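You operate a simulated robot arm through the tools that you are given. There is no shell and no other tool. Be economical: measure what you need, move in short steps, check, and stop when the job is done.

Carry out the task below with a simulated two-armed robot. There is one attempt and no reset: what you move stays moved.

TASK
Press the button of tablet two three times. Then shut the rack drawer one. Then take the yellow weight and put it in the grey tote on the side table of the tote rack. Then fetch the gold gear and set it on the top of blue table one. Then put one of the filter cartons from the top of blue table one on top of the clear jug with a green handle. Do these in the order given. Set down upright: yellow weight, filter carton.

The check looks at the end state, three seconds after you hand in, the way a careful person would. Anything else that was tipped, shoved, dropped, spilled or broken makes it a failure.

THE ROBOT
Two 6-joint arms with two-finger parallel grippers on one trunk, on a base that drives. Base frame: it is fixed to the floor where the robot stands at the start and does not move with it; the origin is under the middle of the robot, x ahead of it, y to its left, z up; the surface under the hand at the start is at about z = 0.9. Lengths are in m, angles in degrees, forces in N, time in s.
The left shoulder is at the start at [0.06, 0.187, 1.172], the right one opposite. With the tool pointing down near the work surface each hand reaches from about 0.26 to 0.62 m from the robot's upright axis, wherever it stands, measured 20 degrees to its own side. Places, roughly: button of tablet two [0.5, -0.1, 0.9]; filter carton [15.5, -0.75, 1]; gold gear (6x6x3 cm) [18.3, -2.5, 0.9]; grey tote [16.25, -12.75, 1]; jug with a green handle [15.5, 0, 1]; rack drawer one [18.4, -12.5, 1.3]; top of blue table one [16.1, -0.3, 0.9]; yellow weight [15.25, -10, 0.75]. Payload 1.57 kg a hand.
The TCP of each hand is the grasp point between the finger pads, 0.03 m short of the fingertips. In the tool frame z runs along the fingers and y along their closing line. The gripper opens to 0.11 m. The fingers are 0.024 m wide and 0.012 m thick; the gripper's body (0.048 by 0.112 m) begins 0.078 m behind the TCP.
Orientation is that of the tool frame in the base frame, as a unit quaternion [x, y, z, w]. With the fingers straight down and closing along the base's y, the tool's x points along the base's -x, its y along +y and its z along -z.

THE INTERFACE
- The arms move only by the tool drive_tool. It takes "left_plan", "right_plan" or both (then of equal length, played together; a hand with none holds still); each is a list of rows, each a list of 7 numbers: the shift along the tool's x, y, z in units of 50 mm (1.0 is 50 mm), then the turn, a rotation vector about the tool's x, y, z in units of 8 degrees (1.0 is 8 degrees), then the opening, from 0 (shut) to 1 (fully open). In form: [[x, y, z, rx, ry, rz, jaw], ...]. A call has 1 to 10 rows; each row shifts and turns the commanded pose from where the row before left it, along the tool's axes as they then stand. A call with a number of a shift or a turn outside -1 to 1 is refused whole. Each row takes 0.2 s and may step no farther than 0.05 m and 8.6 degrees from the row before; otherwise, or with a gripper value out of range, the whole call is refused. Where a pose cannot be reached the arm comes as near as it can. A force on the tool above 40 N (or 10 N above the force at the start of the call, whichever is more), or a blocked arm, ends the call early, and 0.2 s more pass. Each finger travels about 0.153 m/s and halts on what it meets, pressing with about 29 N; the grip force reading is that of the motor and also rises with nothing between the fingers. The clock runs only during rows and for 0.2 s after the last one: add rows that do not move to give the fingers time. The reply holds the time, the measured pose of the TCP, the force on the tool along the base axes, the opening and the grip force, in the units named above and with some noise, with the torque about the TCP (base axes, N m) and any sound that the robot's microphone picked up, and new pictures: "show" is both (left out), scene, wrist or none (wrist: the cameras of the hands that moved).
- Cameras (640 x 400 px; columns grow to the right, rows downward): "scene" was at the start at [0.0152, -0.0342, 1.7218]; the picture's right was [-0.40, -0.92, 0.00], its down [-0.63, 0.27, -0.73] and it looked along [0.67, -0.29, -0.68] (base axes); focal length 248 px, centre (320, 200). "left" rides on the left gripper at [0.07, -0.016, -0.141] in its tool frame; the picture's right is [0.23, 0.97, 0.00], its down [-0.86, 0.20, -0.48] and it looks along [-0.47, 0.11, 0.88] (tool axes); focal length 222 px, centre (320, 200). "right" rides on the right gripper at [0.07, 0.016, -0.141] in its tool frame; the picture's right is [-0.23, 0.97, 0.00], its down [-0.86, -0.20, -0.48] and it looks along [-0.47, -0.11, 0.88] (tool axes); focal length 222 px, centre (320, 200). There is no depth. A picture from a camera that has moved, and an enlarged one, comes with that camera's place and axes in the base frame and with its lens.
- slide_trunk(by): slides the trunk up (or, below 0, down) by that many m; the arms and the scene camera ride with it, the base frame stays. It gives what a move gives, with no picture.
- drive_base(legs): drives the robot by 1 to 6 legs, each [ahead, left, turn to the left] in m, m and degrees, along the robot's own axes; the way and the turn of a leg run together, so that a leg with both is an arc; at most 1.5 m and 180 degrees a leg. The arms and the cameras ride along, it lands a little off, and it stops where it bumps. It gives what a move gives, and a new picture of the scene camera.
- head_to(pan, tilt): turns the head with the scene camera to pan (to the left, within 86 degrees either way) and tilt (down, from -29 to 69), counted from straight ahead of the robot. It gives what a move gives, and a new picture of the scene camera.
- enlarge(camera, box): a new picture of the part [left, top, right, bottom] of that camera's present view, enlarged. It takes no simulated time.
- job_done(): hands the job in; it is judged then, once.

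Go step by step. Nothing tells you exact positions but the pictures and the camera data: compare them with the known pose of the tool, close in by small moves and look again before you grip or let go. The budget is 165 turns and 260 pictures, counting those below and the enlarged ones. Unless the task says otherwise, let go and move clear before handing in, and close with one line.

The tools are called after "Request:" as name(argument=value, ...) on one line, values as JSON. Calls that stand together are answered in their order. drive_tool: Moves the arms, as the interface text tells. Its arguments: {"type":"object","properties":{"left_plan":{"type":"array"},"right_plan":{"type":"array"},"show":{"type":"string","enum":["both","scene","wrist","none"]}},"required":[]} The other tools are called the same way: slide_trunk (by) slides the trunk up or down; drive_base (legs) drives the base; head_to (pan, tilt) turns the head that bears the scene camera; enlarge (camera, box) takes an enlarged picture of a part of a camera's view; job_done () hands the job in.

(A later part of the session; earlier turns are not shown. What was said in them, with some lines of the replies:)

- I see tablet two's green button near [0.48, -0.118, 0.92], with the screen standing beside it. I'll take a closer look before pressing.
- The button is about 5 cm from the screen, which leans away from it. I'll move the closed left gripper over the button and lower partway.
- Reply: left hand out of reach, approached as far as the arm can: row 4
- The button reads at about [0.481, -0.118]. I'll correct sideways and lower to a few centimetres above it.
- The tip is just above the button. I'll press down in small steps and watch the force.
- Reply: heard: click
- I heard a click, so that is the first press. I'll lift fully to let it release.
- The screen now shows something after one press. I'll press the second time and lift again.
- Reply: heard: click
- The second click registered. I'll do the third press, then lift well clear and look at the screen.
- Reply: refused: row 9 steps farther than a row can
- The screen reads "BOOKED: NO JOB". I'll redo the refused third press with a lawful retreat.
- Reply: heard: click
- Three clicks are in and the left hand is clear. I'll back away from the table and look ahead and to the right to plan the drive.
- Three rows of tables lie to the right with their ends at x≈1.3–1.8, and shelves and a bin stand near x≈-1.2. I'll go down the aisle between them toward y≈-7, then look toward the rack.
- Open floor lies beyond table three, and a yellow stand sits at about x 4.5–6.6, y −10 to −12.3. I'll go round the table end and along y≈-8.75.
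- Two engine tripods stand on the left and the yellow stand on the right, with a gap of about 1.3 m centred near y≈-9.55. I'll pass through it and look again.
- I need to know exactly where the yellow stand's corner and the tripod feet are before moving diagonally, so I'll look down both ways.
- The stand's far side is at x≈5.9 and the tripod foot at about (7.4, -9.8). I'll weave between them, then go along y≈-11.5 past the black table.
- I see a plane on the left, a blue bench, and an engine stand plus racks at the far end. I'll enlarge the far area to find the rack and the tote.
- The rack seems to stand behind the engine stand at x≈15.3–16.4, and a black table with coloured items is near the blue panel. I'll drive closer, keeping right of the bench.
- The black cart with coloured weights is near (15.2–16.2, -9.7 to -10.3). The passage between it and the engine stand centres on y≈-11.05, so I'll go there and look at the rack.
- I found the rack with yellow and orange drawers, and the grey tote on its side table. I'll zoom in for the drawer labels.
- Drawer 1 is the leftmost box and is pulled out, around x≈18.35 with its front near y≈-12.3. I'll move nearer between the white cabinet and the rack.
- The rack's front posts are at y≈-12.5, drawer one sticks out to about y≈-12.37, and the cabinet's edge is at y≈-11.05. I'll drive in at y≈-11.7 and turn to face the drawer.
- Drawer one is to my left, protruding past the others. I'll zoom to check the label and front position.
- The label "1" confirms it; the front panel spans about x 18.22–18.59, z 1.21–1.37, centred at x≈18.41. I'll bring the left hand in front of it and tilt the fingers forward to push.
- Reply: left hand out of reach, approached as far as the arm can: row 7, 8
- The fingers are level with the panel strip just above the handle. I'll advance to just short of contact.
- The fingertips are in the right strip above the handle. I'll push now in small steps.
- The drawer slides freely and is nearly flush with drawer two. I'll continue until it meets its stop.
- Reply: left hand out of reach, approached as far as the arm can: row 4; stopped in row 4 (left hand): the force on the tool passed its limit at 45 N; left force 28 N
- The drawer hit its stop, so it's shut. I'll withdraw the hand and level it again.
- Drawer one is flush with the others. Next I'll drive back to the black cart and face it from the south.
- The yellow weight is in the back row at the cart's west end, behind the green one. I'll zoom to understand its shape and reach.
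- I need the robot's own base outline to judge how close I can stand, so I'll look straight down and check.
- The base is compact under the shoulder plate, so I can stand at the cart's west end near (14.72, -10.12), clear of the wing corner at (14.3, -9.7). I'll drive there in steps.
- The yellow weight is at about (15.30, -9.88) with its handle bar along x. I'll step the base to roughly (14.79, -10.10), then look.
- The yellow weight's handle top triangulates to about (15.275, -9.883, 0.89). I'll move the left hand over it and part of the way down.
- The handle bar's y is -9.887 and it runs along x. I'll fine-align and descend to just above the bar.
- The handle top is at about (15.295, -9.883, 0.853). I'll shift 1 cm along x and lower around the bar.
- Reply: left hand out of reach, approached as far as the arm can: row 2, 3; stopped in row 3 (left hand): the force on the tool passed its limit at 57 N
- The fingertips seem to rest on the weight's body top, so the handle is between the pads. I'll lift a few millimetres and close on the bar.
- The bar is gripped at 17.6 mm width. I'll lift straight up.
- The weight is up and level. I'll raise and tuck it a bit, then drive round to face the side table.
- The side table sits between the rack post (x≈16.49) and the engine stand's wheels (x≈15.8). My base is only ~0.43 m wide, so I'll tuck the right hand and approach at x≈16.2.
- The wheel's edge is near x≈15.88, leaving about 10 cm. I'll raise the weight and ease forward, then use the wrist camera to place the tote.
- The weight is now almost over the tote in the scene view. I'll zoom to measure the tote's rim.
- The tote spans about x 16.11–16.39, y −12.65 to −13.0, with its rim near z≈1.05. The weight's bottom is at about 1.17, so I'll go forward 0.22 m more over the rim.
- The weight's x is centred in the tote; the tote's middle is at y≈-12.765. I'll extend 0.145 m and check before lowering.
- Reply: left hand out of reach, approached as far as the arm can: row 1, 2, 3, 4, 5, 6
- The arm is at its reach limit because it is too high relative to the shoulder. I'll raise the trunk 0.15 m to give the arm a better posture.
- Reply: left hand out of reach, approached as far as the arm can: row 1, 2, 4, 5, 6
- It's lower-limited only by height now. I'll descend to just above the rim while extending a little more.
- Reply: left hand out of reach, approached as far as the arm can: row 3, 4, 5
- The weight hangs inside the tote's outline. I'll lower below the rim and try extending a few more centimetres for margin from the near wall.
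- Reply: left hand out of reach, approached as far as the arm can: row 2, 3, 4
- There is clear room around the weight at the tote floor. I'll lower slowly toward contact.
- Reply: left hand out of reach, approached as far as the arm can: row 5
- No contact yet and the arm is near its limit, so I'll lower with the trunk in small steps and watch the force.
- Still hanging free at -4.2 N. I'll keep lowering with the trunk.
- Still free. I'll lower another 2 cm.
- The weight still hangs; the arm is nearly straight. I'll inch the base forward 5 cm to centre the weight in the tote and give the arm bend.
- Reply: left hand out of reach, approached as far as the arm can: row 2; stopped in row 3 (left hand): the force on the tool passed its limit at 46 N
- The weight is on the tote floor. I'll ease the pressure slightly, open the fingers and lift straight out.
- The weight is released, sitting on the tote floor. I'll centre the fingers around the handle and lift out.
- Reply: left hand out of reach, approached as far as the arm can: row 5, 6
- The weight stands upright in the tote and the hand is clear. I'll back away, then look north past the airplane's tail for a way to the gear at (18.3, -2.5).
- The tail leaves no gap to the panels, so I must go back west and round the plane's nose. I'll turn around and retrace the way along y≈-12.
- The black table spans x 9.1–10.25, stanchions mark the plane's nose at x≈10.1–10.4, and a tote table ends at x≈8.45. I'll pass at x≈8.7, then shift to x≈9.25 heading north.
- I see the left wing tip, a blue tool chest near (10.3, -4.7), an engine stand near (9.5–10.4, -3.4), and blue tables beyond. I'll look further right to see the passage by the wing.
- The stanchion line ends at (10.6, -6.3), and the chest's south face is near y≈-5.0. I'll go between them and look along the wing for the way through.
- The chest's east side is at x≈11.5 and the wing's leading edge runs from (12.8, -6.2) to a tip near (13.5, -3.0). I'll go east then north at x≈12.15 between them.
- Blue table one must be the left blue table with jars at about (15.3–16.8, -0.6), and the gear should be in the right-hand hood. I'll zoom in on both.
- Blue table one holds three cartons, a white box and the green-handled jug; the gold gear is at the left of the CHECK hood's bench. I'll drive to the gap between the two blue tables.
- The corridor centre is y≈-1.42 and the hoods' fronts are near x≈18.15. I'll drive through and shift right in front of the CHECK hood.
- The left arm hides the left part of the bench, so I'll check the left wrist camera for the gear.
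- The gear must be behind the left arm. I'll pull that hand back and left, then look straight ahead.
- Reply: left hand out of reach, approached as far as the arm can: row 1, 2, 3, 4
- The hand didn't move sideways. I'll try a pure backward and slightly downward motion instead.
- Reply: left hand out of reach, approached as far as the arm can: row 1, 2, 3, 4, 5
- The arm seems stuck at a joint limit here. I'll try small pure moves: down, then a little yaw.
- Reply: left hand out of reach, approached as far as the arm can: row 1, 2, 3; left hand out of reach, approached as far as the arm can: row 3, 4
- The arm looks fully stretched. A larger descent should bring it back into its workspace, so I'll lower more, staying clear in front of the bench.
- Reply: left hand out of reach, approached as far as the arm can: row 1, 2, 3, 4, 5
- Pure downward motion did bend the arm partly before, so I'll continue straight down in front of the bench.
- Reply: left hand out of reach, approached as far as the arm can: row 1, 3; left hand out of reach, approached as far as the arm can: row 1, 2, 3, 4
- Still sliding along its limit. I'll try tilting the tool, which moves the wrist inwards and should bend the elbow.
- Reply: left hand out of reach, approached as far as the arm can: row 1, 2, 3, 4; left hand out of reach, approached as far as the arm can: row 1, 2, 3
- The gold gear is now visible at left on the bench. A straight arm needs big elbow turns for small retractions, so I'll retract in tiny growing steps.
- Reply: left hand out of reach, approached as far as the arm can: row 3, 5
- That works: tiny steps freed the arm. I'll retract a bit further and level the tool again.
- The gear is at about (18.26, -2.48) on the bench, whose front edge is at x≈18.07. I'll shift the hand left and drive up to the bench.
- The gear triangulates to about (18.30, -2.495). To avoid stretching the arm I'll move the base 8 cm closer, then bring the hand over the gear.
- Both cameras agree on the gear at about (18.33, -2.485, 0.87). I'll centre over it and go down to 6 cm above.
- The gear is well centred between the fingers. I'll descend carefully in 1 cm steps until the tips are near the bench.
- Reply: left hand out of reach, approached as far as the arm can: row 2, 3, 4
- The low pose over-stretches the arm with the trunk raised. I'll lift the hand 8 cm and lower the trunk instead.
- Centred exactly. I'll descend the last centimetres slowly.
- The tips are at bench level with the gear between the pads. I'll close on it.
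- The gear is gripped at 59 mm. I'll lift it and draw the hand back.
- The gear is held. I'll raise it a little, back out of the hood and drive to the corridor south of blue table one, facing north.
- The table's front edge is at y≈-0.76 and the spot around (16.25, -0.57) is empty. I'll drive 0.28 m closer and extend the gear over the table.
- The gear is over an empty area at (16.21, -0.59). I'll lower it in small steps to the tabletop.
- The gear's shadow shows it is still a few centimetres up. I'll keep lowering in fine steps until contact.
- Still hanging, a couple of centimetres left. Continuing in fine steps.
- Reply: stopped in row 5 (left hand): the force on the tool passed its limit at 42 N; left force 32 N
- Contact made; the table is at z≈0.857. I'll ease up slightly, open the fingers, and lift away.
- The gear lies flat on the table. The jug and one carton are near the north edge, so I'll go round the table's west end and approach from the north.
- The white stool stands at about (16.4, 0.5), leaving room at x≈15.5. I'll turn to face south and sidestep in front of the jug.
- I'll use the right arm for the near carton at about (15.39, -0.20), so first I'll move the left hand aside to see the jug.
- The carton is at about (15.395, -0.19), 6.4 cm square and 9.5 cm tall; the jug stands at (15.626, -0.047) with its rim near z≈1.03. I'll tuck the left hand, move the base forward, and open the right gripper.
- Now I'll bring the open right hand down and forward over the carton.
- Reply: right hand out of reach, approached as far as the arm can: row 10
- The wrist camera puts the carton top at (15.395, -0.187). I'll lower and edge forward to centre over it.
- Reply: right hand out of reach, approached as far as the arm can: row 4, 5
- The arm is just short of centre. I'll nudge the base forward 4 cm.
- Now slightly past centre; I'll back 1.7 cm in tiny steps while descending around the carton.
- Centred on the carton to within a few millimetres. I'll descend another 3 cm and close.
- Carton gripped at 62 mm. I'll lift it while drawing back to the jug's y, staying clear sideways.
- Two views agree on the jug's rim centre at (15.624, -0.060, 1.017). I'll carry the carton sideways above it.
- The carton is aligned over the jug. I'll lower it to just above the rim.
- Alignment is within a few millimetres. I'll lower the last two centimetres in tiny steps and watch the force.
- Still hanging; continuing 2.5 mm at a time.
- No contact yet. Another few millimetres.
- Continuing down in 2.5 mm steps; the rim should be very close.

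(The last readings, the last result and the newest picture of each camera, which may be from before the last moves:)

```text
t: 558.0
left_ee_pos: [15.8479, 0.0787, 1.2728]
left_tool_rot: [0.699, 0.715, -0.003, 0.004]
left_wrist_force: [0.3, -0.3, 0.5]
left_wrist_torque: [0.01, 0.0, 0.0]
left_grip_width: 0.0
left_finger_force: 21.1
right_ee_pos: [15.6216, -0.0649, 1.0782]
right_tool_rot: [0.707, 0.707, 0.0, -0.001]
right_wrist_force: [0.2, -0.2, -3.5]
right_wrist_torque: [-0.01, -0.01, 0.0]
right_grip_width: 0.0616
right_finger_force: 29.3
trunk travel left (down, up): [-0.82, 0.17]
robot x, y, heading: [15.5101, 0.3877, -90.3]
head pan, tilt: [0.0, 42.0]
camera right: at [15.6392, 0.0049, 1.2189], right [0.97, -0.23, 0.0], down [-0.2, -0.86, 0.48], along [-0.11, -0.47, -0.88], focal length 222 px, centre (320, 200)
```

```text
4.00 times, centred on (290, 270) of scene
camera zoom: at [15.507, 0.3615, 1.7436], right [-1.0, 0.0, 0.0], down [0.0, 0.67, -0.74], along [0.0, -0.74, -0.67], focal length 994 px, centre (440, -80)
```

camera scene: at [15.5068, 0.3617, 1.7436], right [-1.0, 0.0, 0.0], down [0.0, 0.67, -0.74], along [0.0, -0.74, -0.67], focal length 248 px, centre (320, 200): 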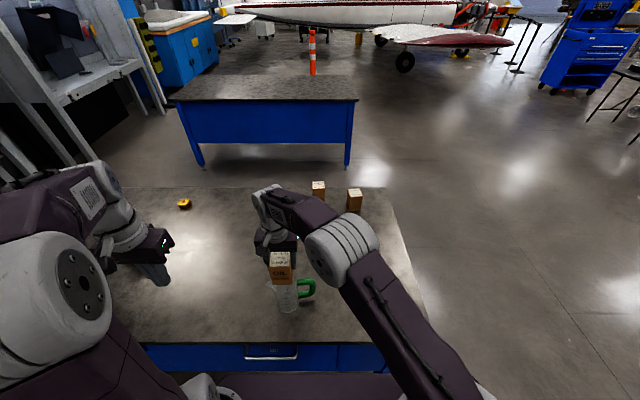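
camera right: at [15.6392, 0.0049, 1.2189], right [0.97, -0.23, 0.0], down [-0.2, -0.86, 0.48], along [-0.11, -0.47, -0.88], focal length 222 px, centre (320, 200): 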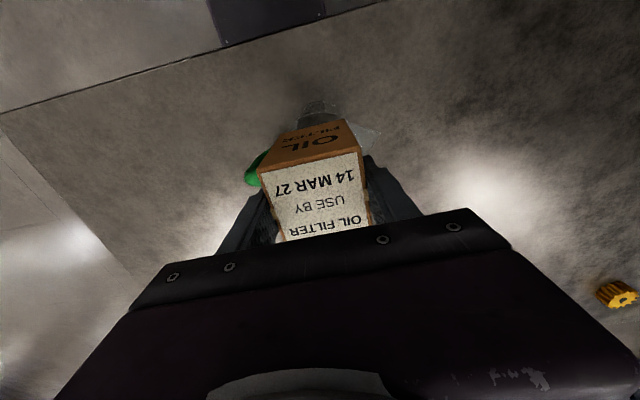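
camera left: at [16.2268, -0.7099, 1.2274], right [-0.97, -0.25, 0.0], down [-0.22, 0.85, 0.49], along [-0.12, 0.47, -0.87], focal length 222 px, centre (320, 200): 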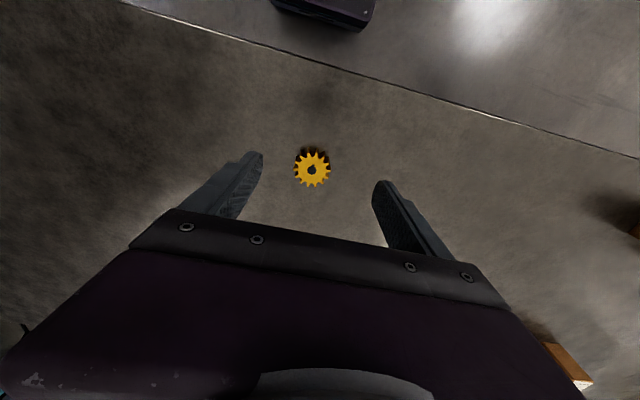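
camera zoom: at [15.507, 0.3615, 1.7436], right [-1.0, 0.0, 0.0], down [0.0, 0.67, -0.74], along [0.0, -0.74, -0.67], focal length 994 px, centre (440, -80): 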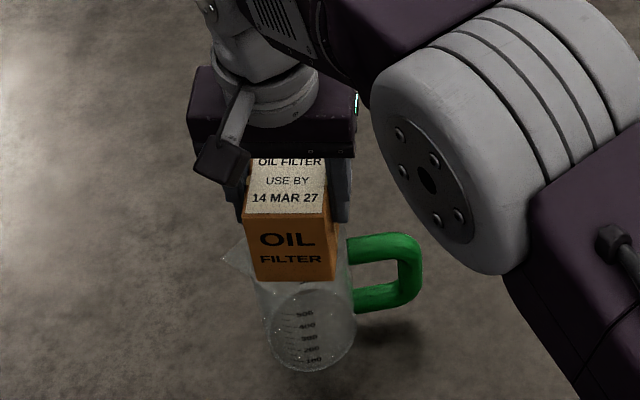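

The carton is very near the rim but still hangs freely. Continuing gently.

Request:
drive_tool(right_plan=[[0, 0, 0.05, 0, 0, 0, 0.4], [0, 0, 0.05, 0, 0, 0, 0.4], [0, 0, 0.05, 0, 0, 0, 0.4], [0, 0, 0, 0, 0, 0, 0.4]], show="none")

Request:
enlarge(camera="scene", box=[250, 230, 330, 320])

```text
t: 559.0
left_ee_pos: [15.8471, 0.0808, 1.2743]
left_tool_rot: [0.699, 0.715, -0.002, 0.004]
left_wrist_force: [-0.4, -0.5, 0.5]
left_wrist_torque: [-0.02, -0.01, 0.01]
left_grip_width: 0.0
left_finger_force: 21.4
right_ee_pos: [15.6221, -0.0642, 1.0735]
right_tool_rot: [0.707, 0.707, -0.002, 0.003]
right_wrist_force: [-0.7, -2.9, 25.7]
right_wrist_torque: [-0.11, 0.43, 0.04]
right_grip_width: 0.0617
right_finger_force: 29.1
trunk travel left (down, up): [-0.82, 0.17]
robot x, y, heading: [15.5058, 0.3836, -89.9]
head pan, tilt: [0.0, 42.0]
```

```text
4.44 times, centred on (290, 275) of scene
camera zoom: at [15.5059, 0.3648, 1.744], right [-1.0, 0.0, 0.0], down [0.0, 0.67, -0.74], along [0.0, -0.74, -0.67], focal length 1104 px, centre (453, -133)
```

zoom: 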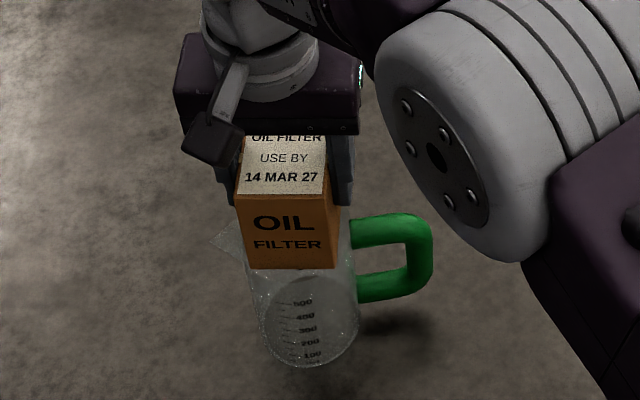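

Contact with the rim at z≈0.997; torque suggests the jug centre lies slightly toward -x. I'll lift 5 mm, shift 5 mm, and settle again.

Request:
drive_tool(right_plan=[[0, 0, -0.12, 0, 0, 0, 0.4], [0, -0.1, 0, 0, 0, 0, 0.4], [0, 0, 0.05, 0, 0, 0, 0.4], [0, 0, 0.03, 0, 0, 0, 0.4], [0, 0, 0, 0, 0, 0, 0.4]], show="none")

Request:
enlarge(camera="scene", box=[250, 230, 330, 320])

```text
t: 560.2
left_ee_pos: [15.8464, 0.0801, 1.2733]
left_tool_rot: [0.699, 0.716, -0.002, 0.003]
left_wrist_force: [0.5, 1.7, 0.3]
left_wrist_torque: [-0.01, 0.05, 0.0]
left_grip_width: 0.0001
left_finger_force: 21.3
right_ee_pos: [15.6157, -0.0633, 1.0739]
right_tool_rot: [0.707, 0.707, 0.0, 0.0]
right_wrist_force: [-1.7, 1.2, 5.9]
right_wrist_torque: [-0.19, 0.02, -0.03]
right_grip_width: 0.0616
right_finger_force: 29.2
trunk travel left (down, up): [-0.82, 0.17]
robot x, y, heading: [15.5059, 0.3884, -90.2]
head pan, tilt: [0.0, 42.0]
```

```text
4.44 times, centred on (290, 275) of scene
camera zoom: at [15.506, 0.3631, 1.7437], right [-1.0, 0.0, 0.0], down [0.0, 0.67, -0.74], along [0.0, -0.74, -0.67], focal length 1104 px, centre (453, -133)
```

zoom: 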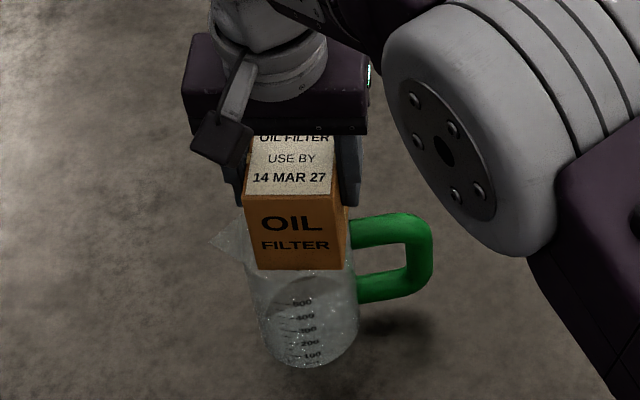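

Light, balanced contact now (about 9 N) and the carton looks centred on the rim. I'll open the fingers slowly.

Request:
drive_tool(right_plan=[[0, 0, 0, 0, 0, 0, 0.58], [0, 0, 0, 0, 0, 0, 0.65], [0, 0, 0, 0, 0, 0, 0.75], [0, 0, 0, 0, 0, 0, 0.85], [0, 0, 0, 0, 0, 0, 0.85]], show="wrist")

Request:
enlarge(camera="scene", box=[250, 230, 330, 320])

```text
t: 561.4
left_ee_pos: [15.8474, 0.0803, 1.2731]
left_tool_rot: [0.699, 0.715, -0.002, 0.003]
left_wrist_force: [0.0, -0.5, -0.5]
left_wrist_torque: [0.03, 0.0, 0.01]
left_grip_width: 0.0
left_finger_force: 21.4
right_ee_pos: [15.6171, -0.0645, 1.0716]
right_tool_rot: [0.706, 0.708, -0.001, 0.0]
right_wrist_force: [0.5, 0.2, -0.6]
right_wrist_torque: [-0.01, 0.01, 0.0]
right_grip_width: 0.0932
right_finger_force: 0.0
trunk travel left (down, up): [-0.82, 0.17]
robot x, y, heading: [15.5103, 0.3878, -90.0]
head pan, tilt: [0.0, 42.0]
camera right: at [15.6339, 0.0049, 1.2138], right [0.97, -0.23, 0.0], down [-0.2, -0.85, 0.48], along [-0.11, -0.47, -0.88], focal length 222 px, centre (320, 200)
```

right: 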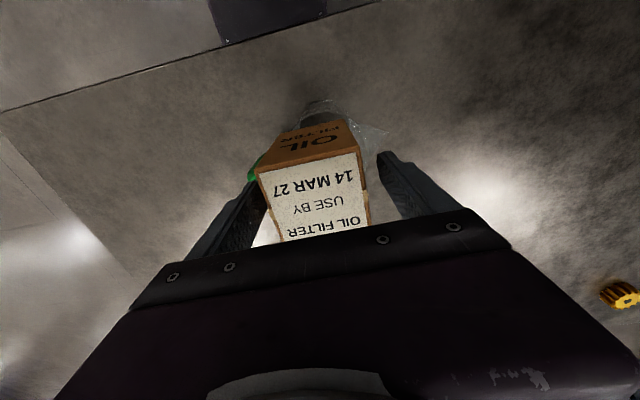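

```text
4.44 times, centred on (290, 275) of scene
camera zoom: at [15.5067, 0.3622, 1.7436], right [-1.0, 0.0, 0.0], down [0.0, 0.67, -0.74], along [0.0, -0.74, -0.67], focal length 1104 px, centre (453, -133)
```

zoom: 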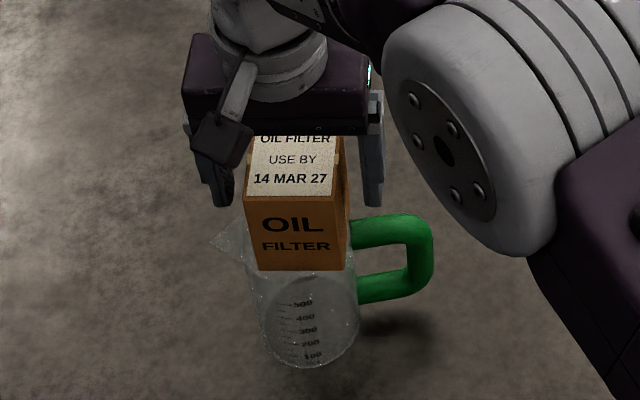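

The carton stands on the jug, released. I'll lift straight up and draw the hand back.

Request:
drive_tool(right_plan=[[0, 0, -0.3, 0, 0, 0, 0.85], [0, 0, -0.5, 0, 0, 0, 0.85], [0, 0, -0.7, 0, 0, 0, 0.85], [0, 0, -0.7, 0, 0, 0, 0.85], [0.3, 0, -0.3, 0, 0, 0, 0.85], [0.6, -0.2, -0.1, 0, 0, 0, 0.85], [0.6, -0.3, 0, 0, 0, 0, 0.85]])

Request:
enlarge(camera="scene", box=[240, 210, 340, 320])

```text
t: 563.0
left_ee_pos: [15.8454, 0.0815, 1.2742]
left_tool_rot: [0.699, 0.715, -0.002, 0.004]
left_wrist_force: [-0.1, -0.4, -0.6]
left_wrist_torque: [-0.03, -0.01, 0.01]
left_grip_width: 0.0
left_finger_force: 21.4
right_ee_pos: [15.5906, 0.0139, 1.2025]
right_tool_rot: [0.706, 0.708, -0.001, 0.001]
right_wrist_force: [0.0, 0.4, 0.1]
right_wrist_torque: [-0.07, 0.02, -0.02]
right_grip_width: 0.0936
right_finger_force: 0.1
trunk travel left (down, up): [-0.82, 0.17]
robot x, y, heading: [15.5098, 0.3859, -90.0]
head pan, tilt: [0.0, 42.0]
camera scene: at [15.5056, 0.3641, 1.7436], right [-1.0, 0.0, 0.0], down [0.0, 0.67, -0.74], along [0.0, -0.74, -0.67], focal length 248 px, centre (320, 200)
camera right: at [15.6076, 0.0827, 1.3441], right [0.97, -0.23, 0.0], down [-0.2, -0.85, 0.48], along [-0.11, -0.47, -0.88], focal length 222 px, centre (320, 200)
```

scene: 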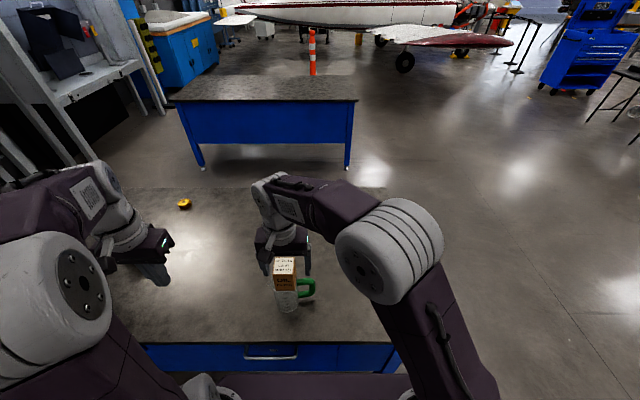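
right: 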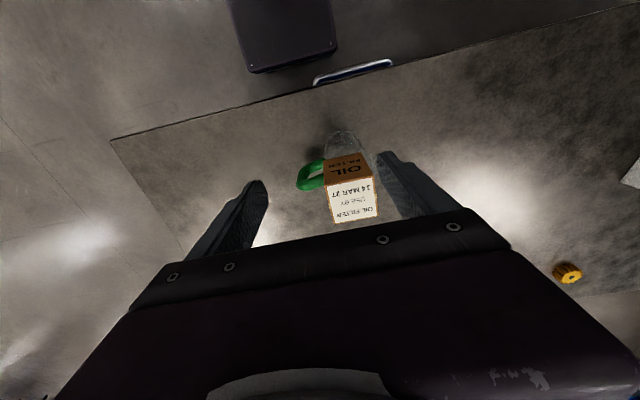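

```text
3.64 times, centred on (290, 265) of scene
camera zoom: at [15.5056, 0.3641, 1.7436], right [-1.0, 0.0, 0.0], down [0.0, 0.67, -0.74], along [0.0, -0.74, -0.67], focal length 904 px, centre (429, -36)
```

zoom: 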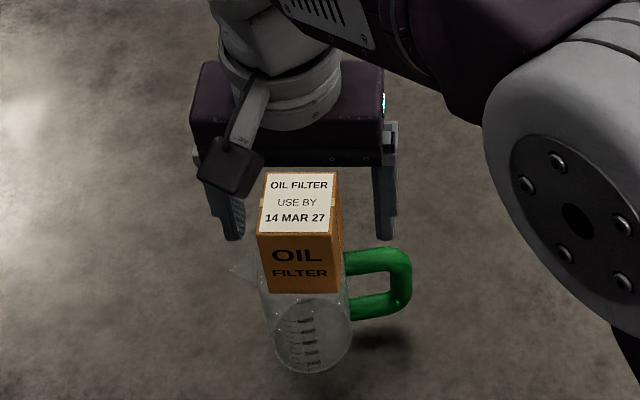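

The carton stands upright on the jug and the hand is above and behind it. I'll back the base away and take a final look.

Request:
drive_base(legs=[[-0.35, 0, 0]])

Request:
enlarge(camera="scene", box=[180, 130, 420, 290])

```text
t: 565.3
left_ee_pos: [15.8481, 0.4305, 1.2727]
left_tool_rot: [0.699, 0.715, -0.001, 0.002]
left_wrist_force: [0.9, -0.1, 0.3]
left_wrist_torque: [0.01, 0.02, -0.02]
left_grip_width: 0.0001
left_finger_force: 21.1
right_ee_pos: [15.5914, 0.3622, 1.2017]
right_tool_rot: [0.707, 0.708, -0.001, 0.0]
right_wrist_force: [-0.6, -0.4, 0.3]
right_wrist_torque: [0.05, 0.0, -0.01]
right_grip_width: 0.0936
right_finger_force: 0.0
trunk travel left (down, up): [-0.82, 0.17]
robot x, y, heading: [15.5086, 0.7407, -90.0]
head pan, tilt: [0.0, 42.0]
camera scene: at [15.5068, 0.7112, 1.7435], right [-1.0, 0.0, 0.0], down [0.0, 0.67, -0.74], along [0.0, -0.74, -0.67], focal length 248 px, centre (320, 200)
```

scene: 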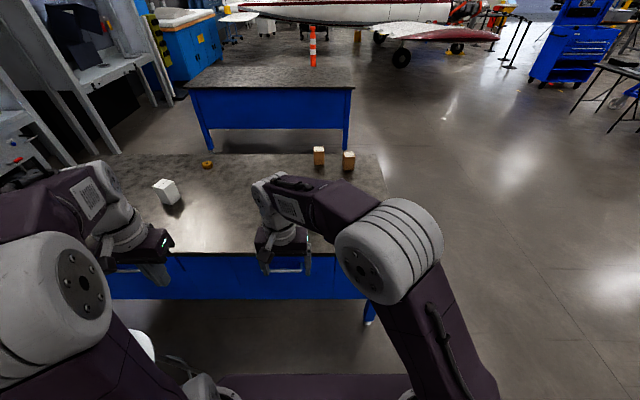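

```text
2.50 times, centred on (300, 210) of scene
camera zoom: at [15.5068, 0.7112, 1.7435], right [-1.0, 0.0, 0.0], down [0.0, 0.67, -0.74], along [0.0, -0.74, -0.67], focal length 621 px, centre (370, 175)
```

zoom: 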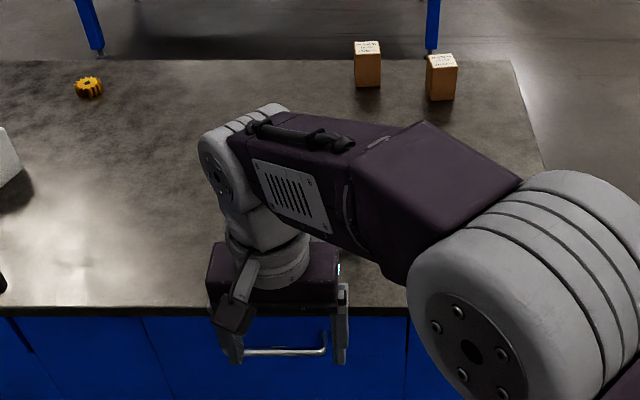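

The arm hides the jug in this view; I'll check with the right wrist camera.

Request:
enlarge(camera="right", box=[0, 0, 640, 400])

Request:
drive_base(legs=[[-0.05, -0.35, 0]])

```text
1.00 times, centred on (320, 200) of right (not enlarged: the box is as wide or as high as the picture)
camera zoom: at [15.6087, 0.4306, 1.3431], right [0.97, -0.23, 0.0], down [-0.2, -0.86, 0.48], along [-0.11, -0.47, -0.88], focal length 222 px, centre (320, 200)
```

zoom: 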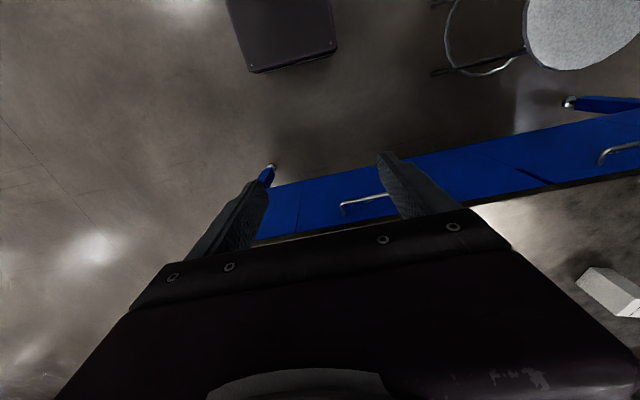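

```text
t: 567.6
left_ee_pos: [15.498, 0.4808, 1.2728]
left_tool_rot: [0.699, 0.715, -0.002, 0.002]
left_wrist_force: [0.5, -0.3, -0.4]
left_wrist_torque: [-0.01, 0.02, 0.0]
left_grip_width: 0.0
left_finger_force: 21.3
right_ee_pos: [15.2407, 0.4143, 1.2024]
right_tool_rot: [0.708, 0.707, -0.001, -0.001]
right_wrist_force: [0.3, -0.1, -0.1]
right_wrist_torque: [0.01, 0.03, -0.01]
right_grip_width: 0.0936
right_finger_force: 0.0
trunk travel left (down, up): [-0.82, 0.17]
robot x, y, heading: [15.1565, 0.7878, -90.3]
head pan, tilt: [0.0, 42.0]
camera scene: at [15.1574, 0.7639, 1.7436], right [-1.0, 0.0, 0.0], down [0.0, 0.67, -0.74], along [0.0, -0.74, -0.67], focal length 248 px, centre (320, 200)
```

scene: 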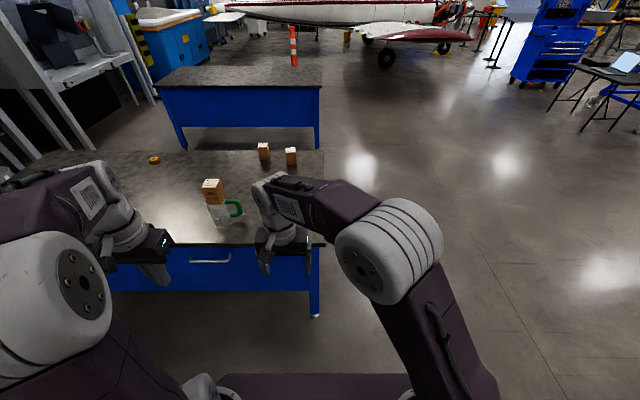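

The carton stands upright on the green-handled jug, the gear lies on blue table one, and both hands are empty and clear. All five steps are done in order, so I'm handing in.

Request:
job_done()

```text
The job is handed in.
```

I did all five steps in the order given and handed the job in; I saw nothing else tipped, shoved or dropped.
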